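You operate a simulated robot arm through the tools that you are given. There is no shell and no other tool. Be economical: measure what you need, move in short steps, check, and stop when the job is done.

The job below is to be done with a simulated robot arm. You get a single attempt, and the scene is never put back.

JOB
Put one of the dough balls from the worktop over the bins on top of the clear jug with orange handle.

Only the result counts: the job must be done as asked and must still hold three seconds after the hand-in. Knocking over, shifting, dropping, spilling or breaking anything else fails it.

ROBOT AND FRAMES
A 7-joint arm with a two-finger parallel gripper, fixed in place. Base frame: the origin is at the foot of the arm, x ahead of it, y to its left, z up; the work surface is at about z = 0. Lengths are in mm, angles in rad, forces in N, time in s.
With the tool pointing down near the work surface it reaches from about 220 to 580 mm from the base axis. Its first joint turns from -1.152 to 1.152 rad. Payload 2.5 kg.
Tool frame: the origin (TCP) lies between the finger pads and is the grasp point; the fingertips stand 23 mm ahead of it; z points along the fingers, y is the line along which they close. The gripper opens to 94 mm. The fingers are 38 mm wide and 10 mm thick; the gripper's body (54 by 96 mm) begins 39 mm behind the TCP.
Orientation is that of the tool frame in the base frame, as a unit quaternion [w, x, y, z]. With the fingers straight down and closing along the base's y, the tool's x points along the base's -x, its y along +y and its z along -z.

CONTROLS
- The arm moves only by the tool jog_arm. Its argument "moves" is a list of rows, each an object (a shift or turn left out is 0, a gripper value left out holds the last) with "turn": the turn, a rotation vector about the tool's x, y, z in rad, a list of three; "xyz": the shift along the tool's x, y, z in mm, a list of three; "claw": the finger opening in mm, from 0 to 94. In form: [{"turn": [wx, wy, wz], "xyz": [dx, dy, dz], "claw": claw}, ...]. A call has 1 to 12 rows; each row shifts and turns the commanded pose from where the row before left it, along the tool's axes as they then stand. Each row takes 0.2 s and may step no farther than 50 mm and 0.15 rad from the row before; otherwise, or with a gripper value out of range, the whole call is refused. A pose out of reach is approached as far as the arm can. The call stops where the force on the tool passes 40 N (or 10 N more than at its start, if that is more) or the arm is blocked; 0.2 s more then pass. The fingers move at their own pace (about 108 mm/s each) and stop on an object; they squeeze with about 22 N. The grip force told is the motor's: it shows also when the fingers shut on nothing. Time passes only in rows, and 0.2 s behind the last, so rows that do not move let the fingers close. It gives the time, the measured TCP pose, the force on the tool (base axes), the opening and the grip force at its end, in the units of the frame above (readings bear some noise), and new pictures: "show" is both (left out), scene, wrist or none.
- Cameras (640 x 400 px; columns grow to the right, rows downward): "scene" is fixed at [133, -419.5, 539.3]; the picture's right is [0.70, -0.72, 0.00], its down [-0.45, -0.44, -0.77] and it looks along [0.56, 0.54, -0.63] (base axes); focal length 325 px, centre (320, 200). "wrist" rides on the gripper at [86, 16, -74] in the tool frame; the picture's right is [-0.18, 0.98, 0.00], its down [-0.58, -0.11, -0.81] and it looks along [-0.79, -0.15, 0.59] (tool axes); focal length 243 px, centre (320, 200). There is no depth. A picture from a camera that has moved, and an enlarged one, comes with that camera's place and axes in the base frame and with its lens.
- zoom(camera, box): a new picture of the part [left, top, right, bottom] of that camera's present view, enlarged. It takes no simulated time.
- hand_in(): hands the job in; it is judged then, once.

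Go step by step. Nothing tells you positions but the pictures and the camera data: compare them with the known pose of the tool, close in by small moves and look again before you grip or let go. The budget is 90 turns and 200 pictures, counting those below and the enlarged ones. Unless the task says otherwise, let go and move clear before handing in, and close with one line.

The tools are called after ">>>" by a JSON object that holds its "api" and its "payload". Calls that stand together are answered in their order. jog_arm: Moves the arm, as the interface text tells. Its arguments: {"type":"object","properties":{"moves":{"type":"array","items":{"type":"object","properties":{"turn":{"type":"array","items":{"type":"number"}},"xyz":{"type":"array","items":{"type":"number"}},"claw":{"type":"number"}}}},"show":{"type":"string","enum":["both","scene","wrist","none"]}},"required":["moves"]} The other tools are called the same way: zoom (camera, box) takes an enlarged picture of a part of a camera's view; hand_in () hands the job in.

At the start:

```text
time: 0.0
eef_pos: [405.2, 30.3, 293.1]
tool_rot: [0.0, 0.0, 1.0, 0.0]
force: [0.3, 0.6, -0.1]
opening: 93.8
grip_force: 0.1
```

scene: 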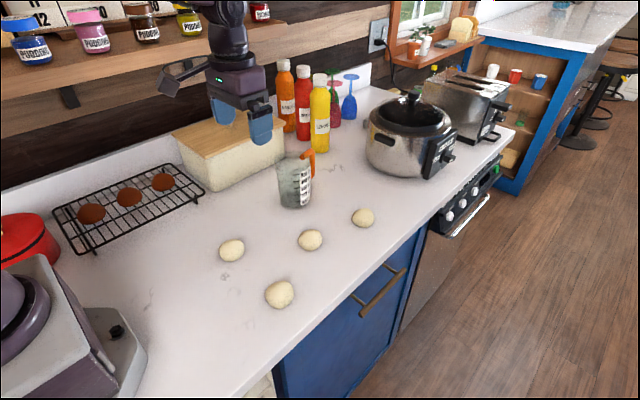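
wrist: 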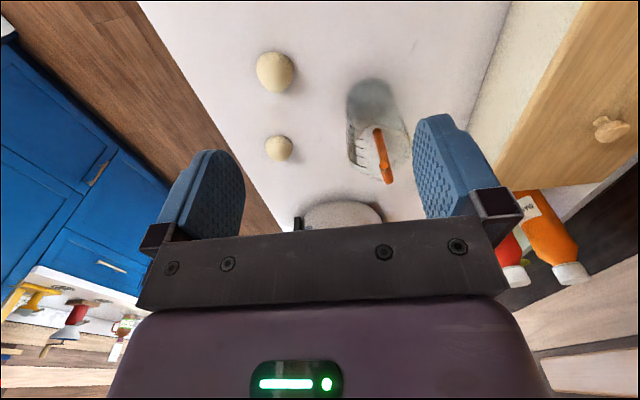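

I see four dough balls, and the jug at roughly (550, 80). I'll zoom in to measure the balls and the jug.

>>> {"api": "zoom", "payload": {"camera": "scene", "box": [200, 130, 400, 255]}}

>>> {"api": "zoom", "payload": {"camera": "wrist", "box": [220, 30, 460, 230]}}

```text
3.20 times, centred on (300, 192) of scene
camera zoom: at [133.0, -419.5, 539.3], right [0.7, -0.72, 0.0], down [-0.45, -0.44, -0.77], along [0.56, 0.54, -0.63], focal length 1039 px, centre (384, 224)
```

zoom: 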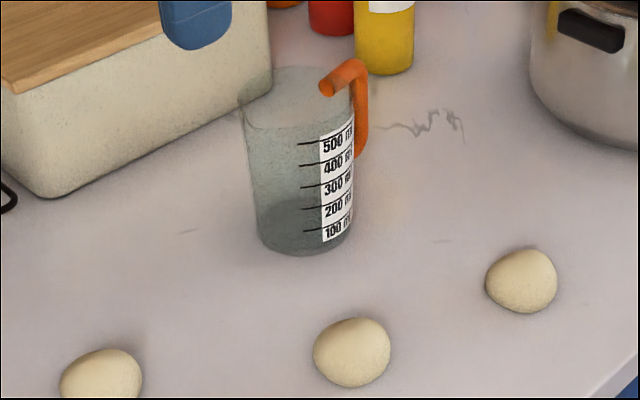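

```text
2.00 times, centred on (340, 130) of wrist
camera zoom: at [319.0, 47.4, 368.4], right [0.18, 0.98, 0.0], down [0.58, -0.11, 0.81], along [0.79, -0.15, -0.59], focal length 485 px, centre (280, 340)
```

zoom: 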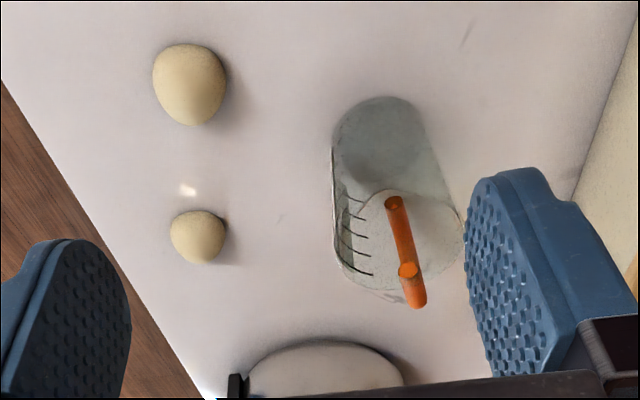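

The jug rim is at about (550, 86, 128) with an opening of about 80 mm, and the ball I want is at about (473, -50) and 50 mm wide. I'll move above that ball.

>>> {"api": "jog_arm", "payload": {"moves": [{"xyz": [-17, -20, 41]}, {"xyz": [-17, -20, 41]}, {"xyz": [-17, -20, 41]}, {"xyz": [-17, -20, 41]}, {}]}}

```text
time: 1.2
eef_pos: [473.6, -50.9, 127.3]
tool_rot: [-0.001, 0.0, 1.0, 0.0]
force: [0.4, -0.1, 0.0]
opening: 94.1
grip_force: 0.1
camera wrist: at [387.0, -33.8, 202.7], right [0.18, 0.98, 0.0], down [0.58, -0.11, 0.81], along [0.79, -0.15, -0.59], focal length 243 px, centre (320, 200)
```

scene: 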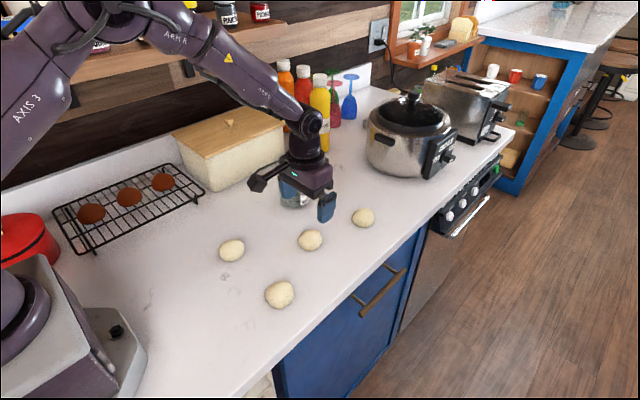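
wrist: 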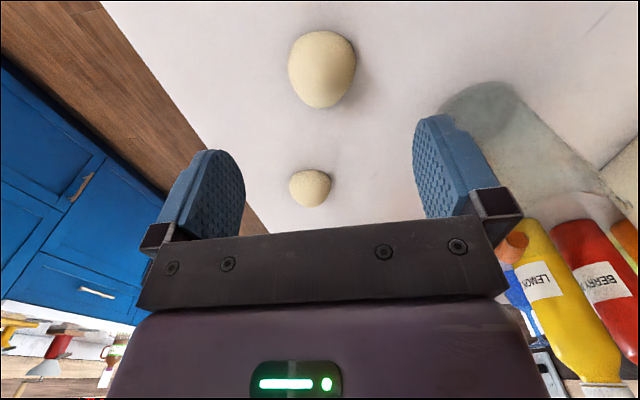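

The ball sits at about (470, -48), almost directly under the tool. I'll make a small correction and go down partway.

>>> {"api": "jog_arm", "payload": {"moves": [{"xyz": [3, 2, 25]}, {"xyz": [0, 0, 25]}, {"xyz": [0, 0, 20]}, {}]}}

>>> {"api": "zoom", "payload": {"camera": "scene", "box": [250, 170, 390, 260]}}

```text
time: 2.2
eef_pos: [470.3, -47.7, 57.9]
tool_rot: [0.0, 0.0, 1.0, 0.0]
force: [-0.1, 0.4, 0.2]
opening: 94.0
grip_force: 0.2
camera wrist: at [384.1, -30.8, 133.1], right [0.18, 0.98, 0.0], down [0.58, -0.11, 0.81], along [0.79, -0.15, -0.59], focal length 243 px, centre (320, 200)
```

scene: 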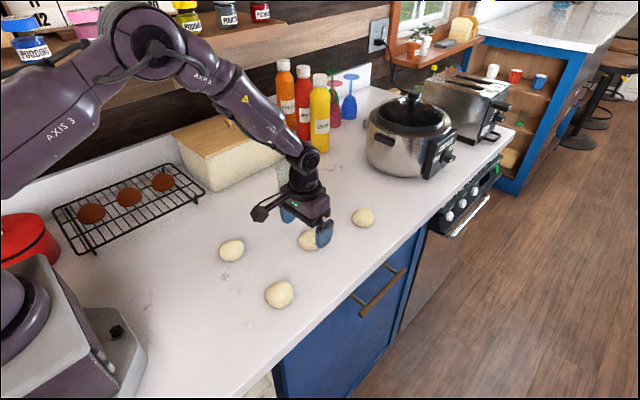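
wrist: 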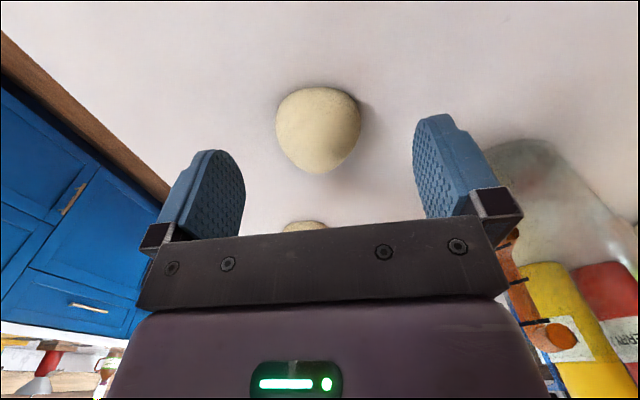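

```text
4.44 times, centred on (320, 215) of scene
camera zoom: at [133.0, -419.5, 539.3], right [0.7, -0.72, 0.0], down [-0.45, -0.44, -0.77], along [0.56, 0.54, -0.63], focal length 1444 px, centre (320, 133)
```

zoom: 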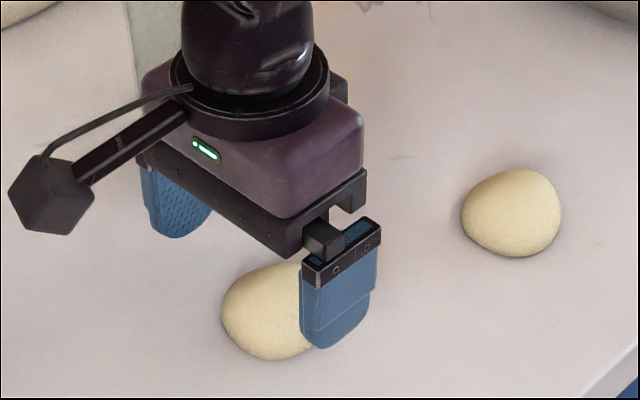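

The ball is centred between the fingers at about (467, -47.5). I'll go down to z = 29 and close.

>>> {"api": "jog_arm", "payload": {"moves": [{"xyz": [2, 0, 15]}, {"xyz": [0, 0, 14]}, {"claw": 60}, {"claw": 40}, {"claw": 30}, {}]}}

```text
time: 3.6
eef_pos: [469.4, -47.3, 28.5]
tool_rot: [0.0, 0.0, 1.0, 0.0]
force: [-0.4, -0.9, 0.9]
opening: 52.1
grip_force: 22.2
camera wrist: at [382.1, -30.8, 104.4], right [0.18, 0.98, 0.0], down [0.58, -0.11, 0.81], along [0.79, -0.15, -0.59], focal length 243 px, centre (320, 200)
```

scene: 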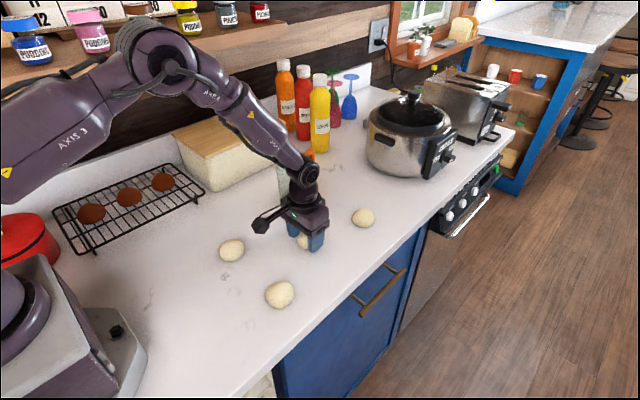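
wrist: 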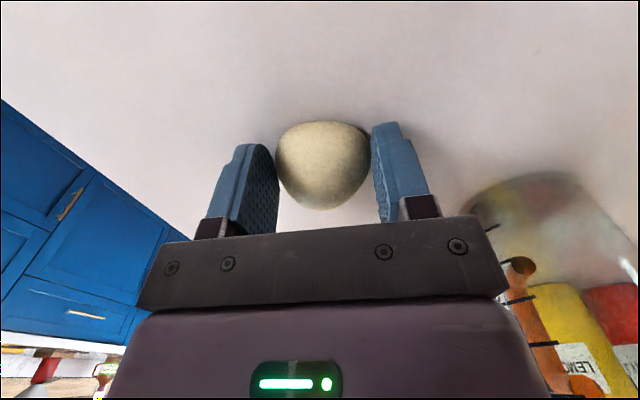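

The ball is gripped at 52 mm. I'll lift it straight up well clear of the jug rim.

>>> {"api": "jog_arm", "payload": {"moves": [{"xyz": [0, 0, -20]}, {"xyz": [0, 0, -40]}, {"xyz": [0, 0, -40]}, {"xyz": [0, 0, -40]}, {"xyz": [0, 0, -40]}, {"xyz": [0, 0, -20]}, {}]}}

```text
time: 5.2
eef_pos: [468.0, -47.1, 231.6]
tool_rot: [0.0, 0.0, 1.0, 0.001]
force: [-0.9, -0.5, -0.1]
opening: 52.0
grip_force: 21.8
camera wrist: at [381.7, -30.1, 306.0], right [0.18, 0.98, 0.0], down [0.58, -0.11, 0.81], along [0.79, -0.15, -0.59], focal length 243 px, centre (320, 200)
```

scene: 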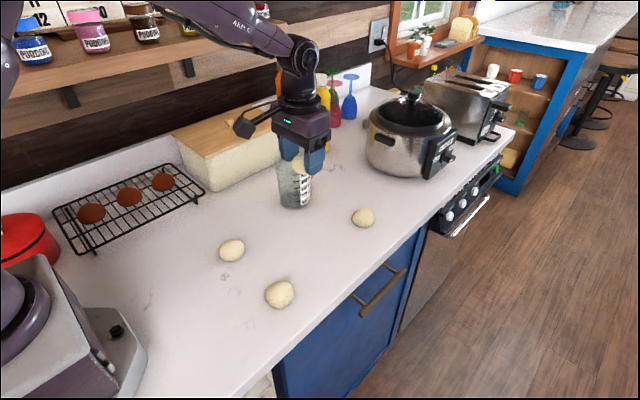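
wrist: 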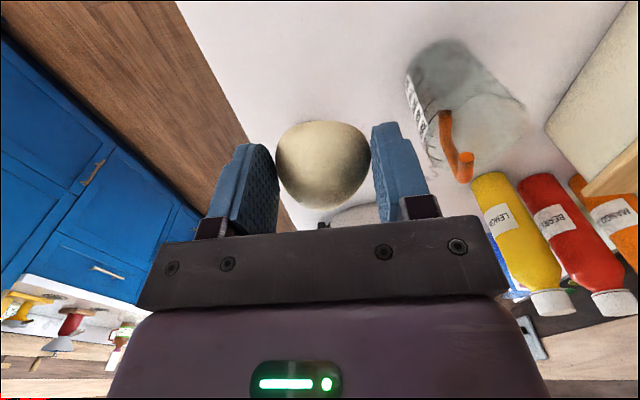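

The ball is held firmly. I'll move toward the jug at this height, stopping short of it to re-measure the rim.

>>> {"api": "jog_arm", "payload": {"moves": [{"xyz": [-15, 30, 0]}, {"xyz": [-15, 30, 0]}, {"xyz": [-15, 30, 0]}, {"xyz": [-15, 30, 0]}, {}]}}

>>> {"api": "zoom", "payload": {"camera": "scene", "box": [230, 90, 390, 220]}}

```text
time: 6.4
eef_pos: [527.8, 71.9, 230.9]
tool_rot: [0.001, 0.0, 1.0, -0.001]
force: [0.2, 0.0, -0.9]
opening: 52.0
grip_force: 22.5
camera wrist: at [441.8, 90.0, 304.9], right [0.18, 0.98, 0.0], down [0.58, -0.11, 0.81], along [0.79, -0.15, -0.59], focal length 243 px, centre (320, 200)
```

scene: 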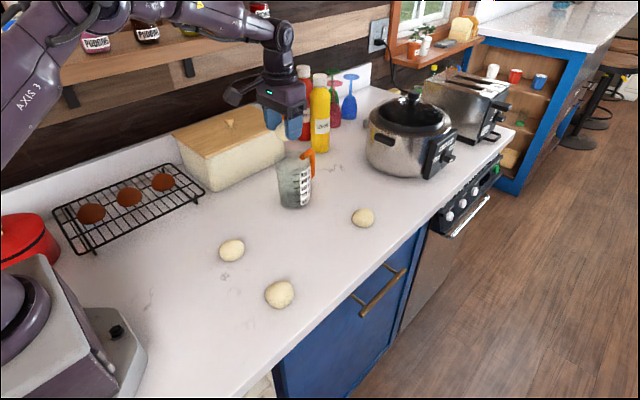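
wrist: 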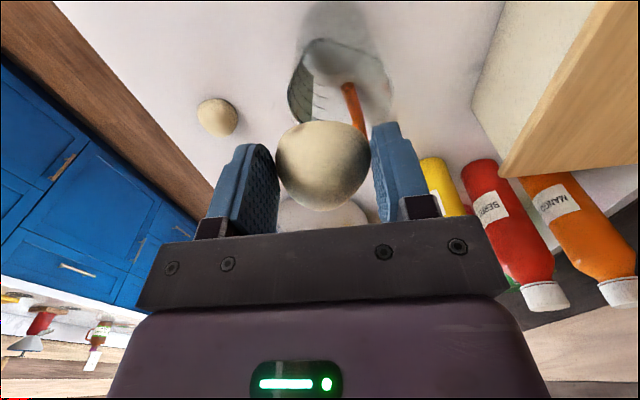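

```text
3.08 times, centred on (310, 155) of scene
camera zoom: at [133.1, -419.5, 539.3], right [0.7, -0.72, 0.0], down [-0.45, -0.44, -0.77], along [0.56, 0.54, -0.63], focal length 999 px, centre (351, 338)
```

zoom: 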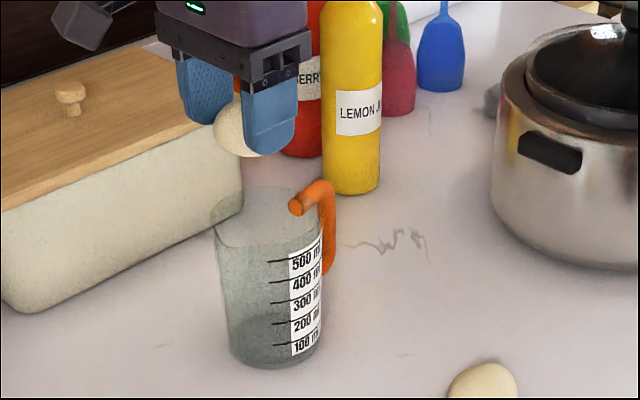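

The tool is near the jug. I'll zoom the wrist view to locate the rim centre accurately.

>>> {"api": "zoom", "payload": {"camera": "wrist", "box": [250, 0, 430, 140]}}

>>> {"api": "zoom", "payload": {"camera": "scene", "box": [260, 130, 335, 215]}}

```text
2.86 times, centred on (340, 70) of wrist
camera zoom: at [441.8, 90.0, 304.9], right [0.18, 0.98, 0.0], down [0.58, -0.11, 0.81], along [0.79, -0.15, -0.59], focal length 693 px, centre (263, 571)
```

zoom: 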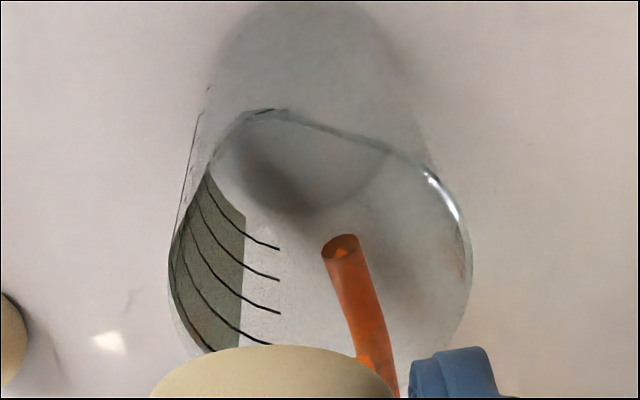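

```text
4.71 times, centred on (298, 172) of scene
camera zoom: at [133.1, -419.5, 539.3], right [0.7, -0.72, 0.0], down [-0.45, -0.44, -0.77], along [0.56, 0.54, -0.63], focal length 1529 px, centre (426, 329)
```

zoom: 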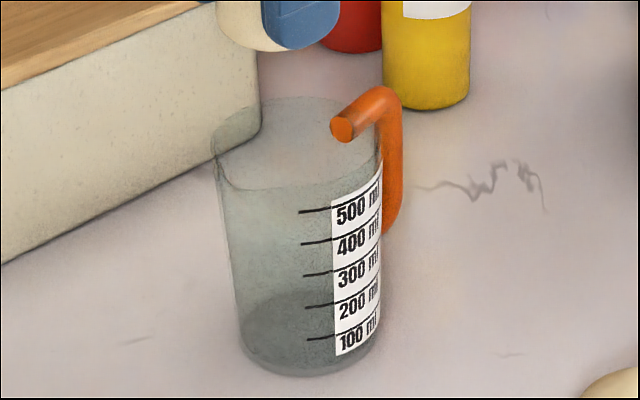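

The rim centre is about (546, 86), and the handle is on the far +x side, starting at about x = 578. I'll centre over the rim and go down to about z = 175.

>>> {"api": "jog_arm", "payload": {"moves": [{"xyz": [-10, 7, 0]}, {"xyz": [-9, 7, 0]}, {}, {"xyz": [0, 0, 20]}, {"xyz": [0, 0, 20]}, {"xyz": [0, 0, 16]}, {}]}}

>>> {"api": "zoom", "payload": {"camera": "scene", "box": [250, 90, 350, 215]}}

>>> {"api": "zoom", "payload": {"camera": "wrist", "box": [220, 0, 460, 220]}}

```text
time: 8.0
eef_pos: [548.8, 86.5, 174.2]
tool_rot: [-0.001, 0.0, 1.0, 0.0]
force: [-1.1, -0.1, -0.8]
opening: 51.6
grip_force: 21.9
camera wrist: at [460.8, 103.1, 248.8], right [0.18, 0.98, 0.0], down [0.58, -0.11, 0.81], along [0.79, -0.15, -0.59], focal length 243 px, centre (320, 200)
```

scene: 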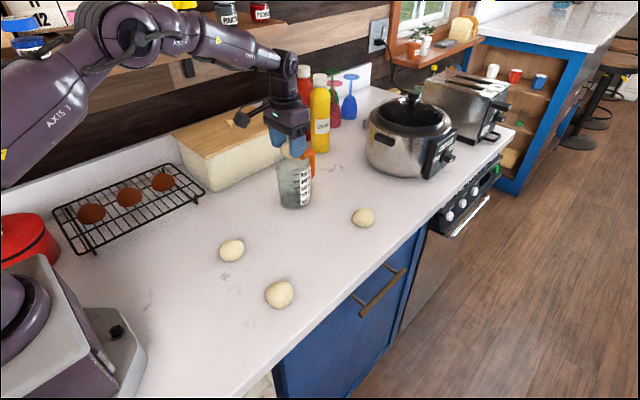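
wrist: 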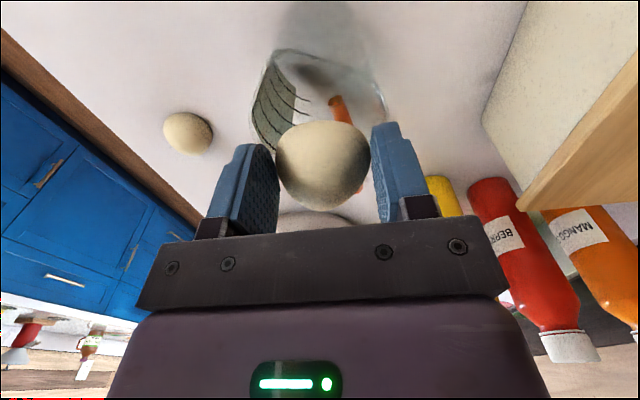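

```text
3.20 times, centred on (300, 152) of scene
camera zoom: at [133.0, -419.5, 539.3], right [0.7, -0.72, 0.0], down [-0.45, -0.44, -0.77], along [0.56, 0.54, -0.63], focal length 1039 px, centre (384, 352)
```

zoom: 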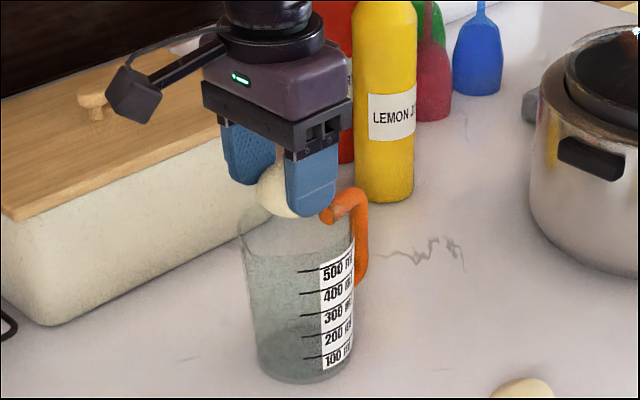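

```text
1.82 times, centred on (340, 110) of wrist
camera zoom: at [460.8, 103.1, 248.8], right [0.18, 0.98, 0.0], down [0.58, -0.11, 0.81], along [0.79, -0.15, -0.59], focal length 441 px, centre (284, 364)
```

zoom: 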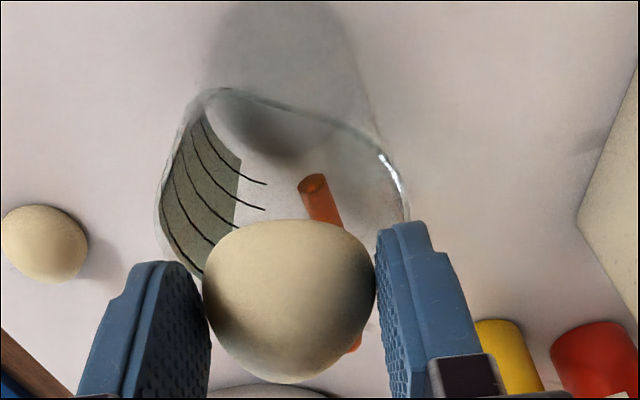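

The ball is centred over the opening, with its bottom at about z = 146. I'll go down a little more, in small steps, until the fingertips are just above the rim.

>>> {"api": "jog_arm", "payload": {"moves": [{"xyz": [-1, 0, 5]}, {"xyz": [0, 0, 5]}, {"xyz": [0, 0, 3]}, {}], "show": "wrist"}}

>>> {"api": "zoom", "payload": {"camera": "scene", "box": [260, 110, 340, 210]}}

```text
time: 9.0
eef_pos: [548.7, 85.4, 161.2]
tool_rot: [0.0, 0.0, 1.0, 0.0]
force: [0.5, -0.3, -0.6]
opening: 51.7
grip_force: 22.1
camera wrist: at [462.1, 103.3, 236.2], right [0.18, 0.98, 0.0], down [0.58, -0.11, 0.81], along [0.79, -0.15, -0.59], focal length 243 px, centre (320, 200)
```

wrist: 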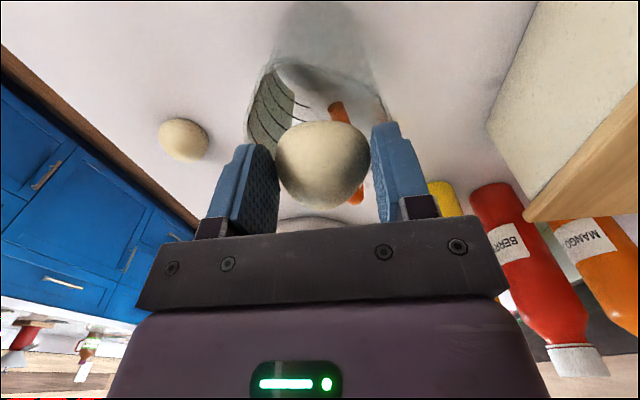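

```text
4.00 times, centred on (300, 160) of scene
camera zoom: at [133.0, -419.5, 539.3], right [0.7, -0.72, 0.0], down [-0.45, -0.44, -0.77], along [0.56, 0.54, -0.63], focal length 1299 px, centre (400, 360)
```

zoom: 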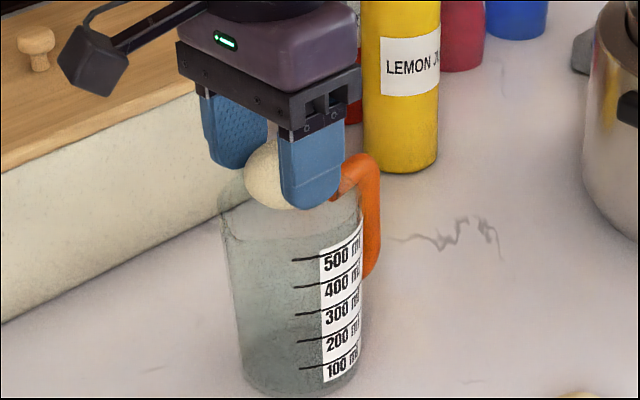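

The ball is centred over the opening and the tips are still clear of the rim. I'll go down 5 mm more and check the force.

>>> {"api": "jog_arm", "payload": {"moves": [{"xyz": [0, 0, 3]}, {"xyz": [0, 0, 3]}, {}], "show": "none"}}

>>> {"api": "zoom", "payload": {"camera": "scene", "box": [265, 130, 330, 190]}}

>>> {"api": "zoom", "payload": {"camera": "wrist", "box": [220, 30, 420, 220]}}

```text
time: 9.8
eef_pos: [548.8, 86.5, 155.3]
tool_rot: [-0.001, 0.0, 1.0, 0.0]
force: [0.2, 0.0, -1.1]
opening: 51.7
grip_force: 22.1
```

```text
6.67 times, centred on (298, 160) of scene
camera zoom: at [133.0, -419.5, 539.3], right [0.7, -0.72, 0.0], down [-0.45, -0.44, -0.77], along [0.56, 0.54, -0.63], focal length 2166 px, centre (470, 467)
```

zoom: 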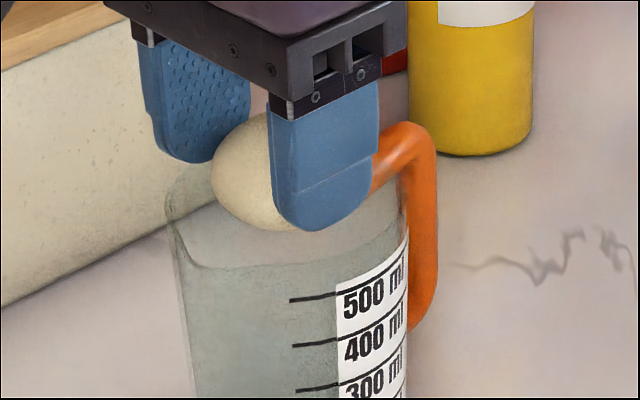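

```text
2.11 times, centred on (320, 125) of wrist
camera zoom: at [462.2, 103.2, 230.4], right [0.18, 0.98, 0.0], down [0.58, -0.11, 0.81], along [0.79, -0.15, -0.59], focal length 511 px, centre (320, 358)
```

zoom: 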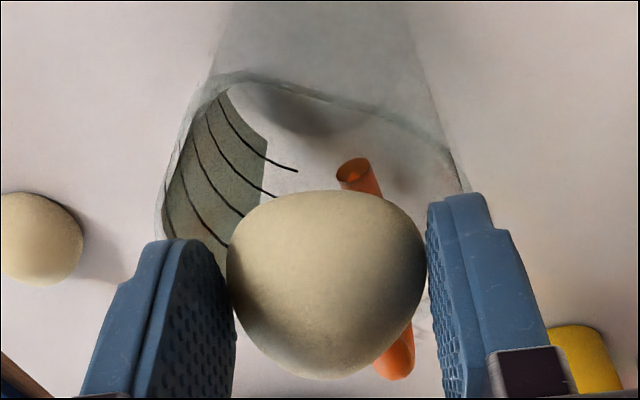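

The ball's bottom lines up with the centre of the opening and nothing is touching. I'll open the fingers to let go here.

>>> {"api": "jog_arm", "payload": {"moves": [{"claw": 62}, {"claw": 70}, {}, {}, {}]}}

>>> {"api": "zoom", "payload": {"camera": "scene", "box": [260, 110, 340, 215]}}

```text
time: 11.0
eef_pos: [548.0, 86.5, 155.4]
tool_rot: [-0.001, 0.0, 1.0, 0.0]
force: [0.7, -0.5, 0.0]
opening: 70.1
grip_force: 0.1
camera wrist: at [462.2, 103.2, 230.6], right [0.18, 0.98, 0.0], down [0.58, -0.11, 0.81], along [0.79, -0.15, -0.59], focal length 243 px, centre (320, 200)
```

scene: 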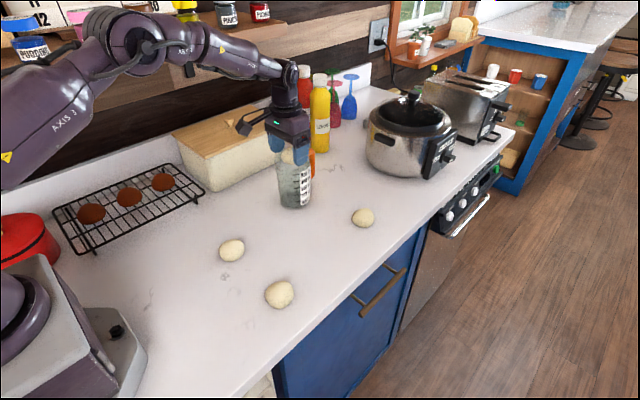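
wrist: 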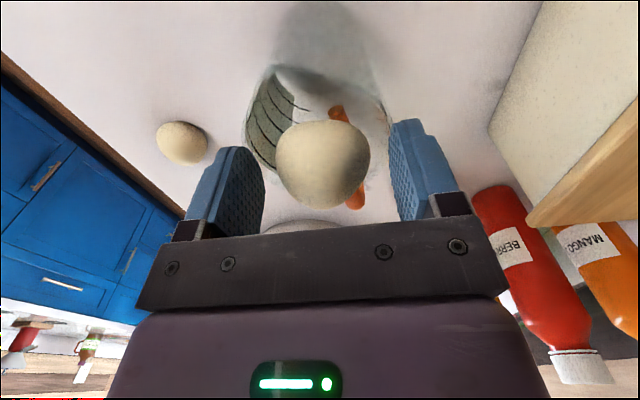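

```text
3.81 times, centred on (300, 162) of scene
camera zoom: at [133.0, -419.5, 539.3], right [0.7, -0.72, 0.0], down [-0.45, -0.44, -0.77], along [0.56, 0.54, -0.63], focal length 1237 px, centre (396, 343)
```

zoom: 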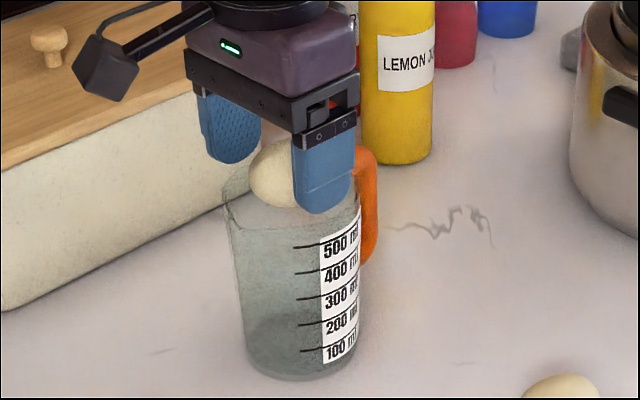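

The ball has come to rest on top of the jug instead of dropping in, and the fingers are clear of it. I'll go straight up and watch whether it stays.

>>> {"api": "jog_arm", "payload": {"moves": [{"claw": 80}, {"xyz": [0, 0, -10]}, {"xyz": [0, 0, -25]}, {"xyz": [0, 0, -40]}, {"xyz": [0, 0, -30]}, {}, {}, {}]}}

>>> {"api": "zoom", "payload": {"camera": "scene", "box": [260, 110, 340, 215]}}

```text
time: 12.8
eef_pos: [548.5, 88.5, 260.5]
tool_rot: [-0.001, 0.0, 1.0, 0.0]
force: [-0.9, -0.4, -0.6]
opening: 79.9
grip_force: 0.0
camera wrist: at [461.8, 104.5, 335.6], right [0.18, 0.98, 0.0], down [0.58, -0.11, 0.81], along [0.79, -0.15, -0.59], focal length 243 px, centre (320, 200)
```

scene: 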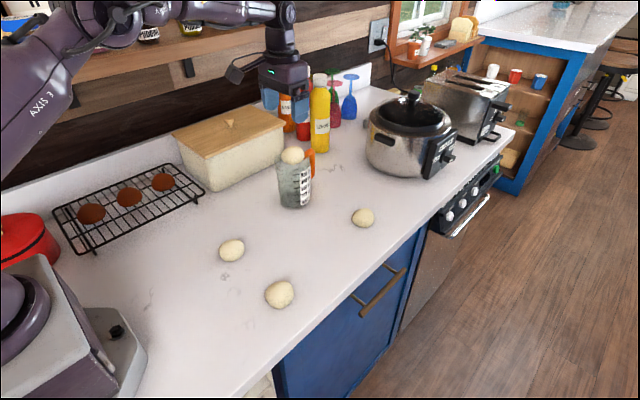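
wrist: 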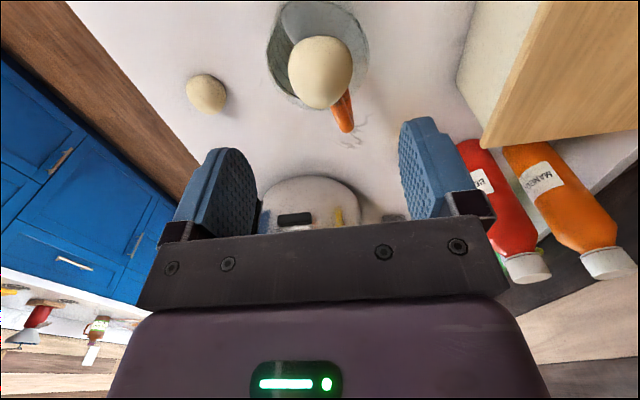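

```text
3.81 times, centred on (300, 162) of scene
camera zoom: at [133.0, -419.5, 539.3], right [0.7, -0.72, 0.0], down [-0.45, -0.44, -0.77], along [0.56, 0.54, -0.63], focal length 1237 px, centre (396, 343)
```

zoom: 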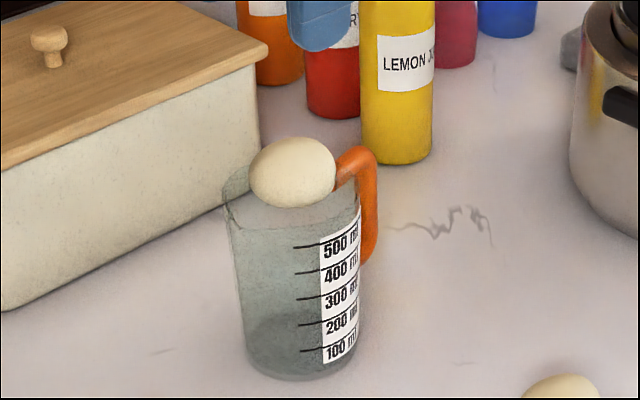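

The ball stands on the jug. I'll wait about two seconds to check that it isn't moving.

>>> {"api": "jog_arm", "payload": {"moves": [{}, {}, {}, {}, {}, {}, {}, {}, {}, {}, {}, {}], "show": "none"}}

>>> {"api": "zoom", "payload": {"camera": "scene", "box": [260, 110, 340, 215]}}

```text
time: 15.4
eef_pos: [548.2, 88.5, 261.4]
tool_rot: [0.0, 0.0, 1.0, -0.001]
force: [0.0, 0.0, -0.8]
opening: 79.9
grip_force: 0.0
```

```text
3.81 times, centred on (300, 162) of scene
camera zoom: at [133.0, -419.5, 539.3], right [0.7, -0.72, 0.0], down [-0.45, -0.44, -0.77], along [0.56, 0.54, -0.63], focal length 1237 px, centre (396, 343)
```

zoom: 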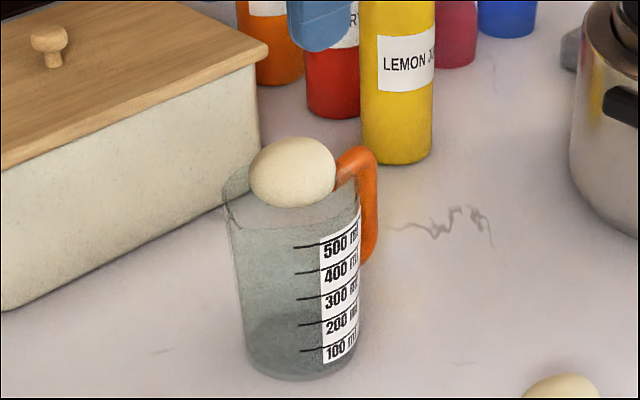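

The ball hasn't moved and the gripper is clear, so I'm handing in.

>>> {"api": "hand_in", "payload": {}}

```text
The job is handed in.
```

One dough ball is resting on top of the clear jug with the orange handle; it stayed still for over two seconds before hand-in, and I saw nothing else disturbed.
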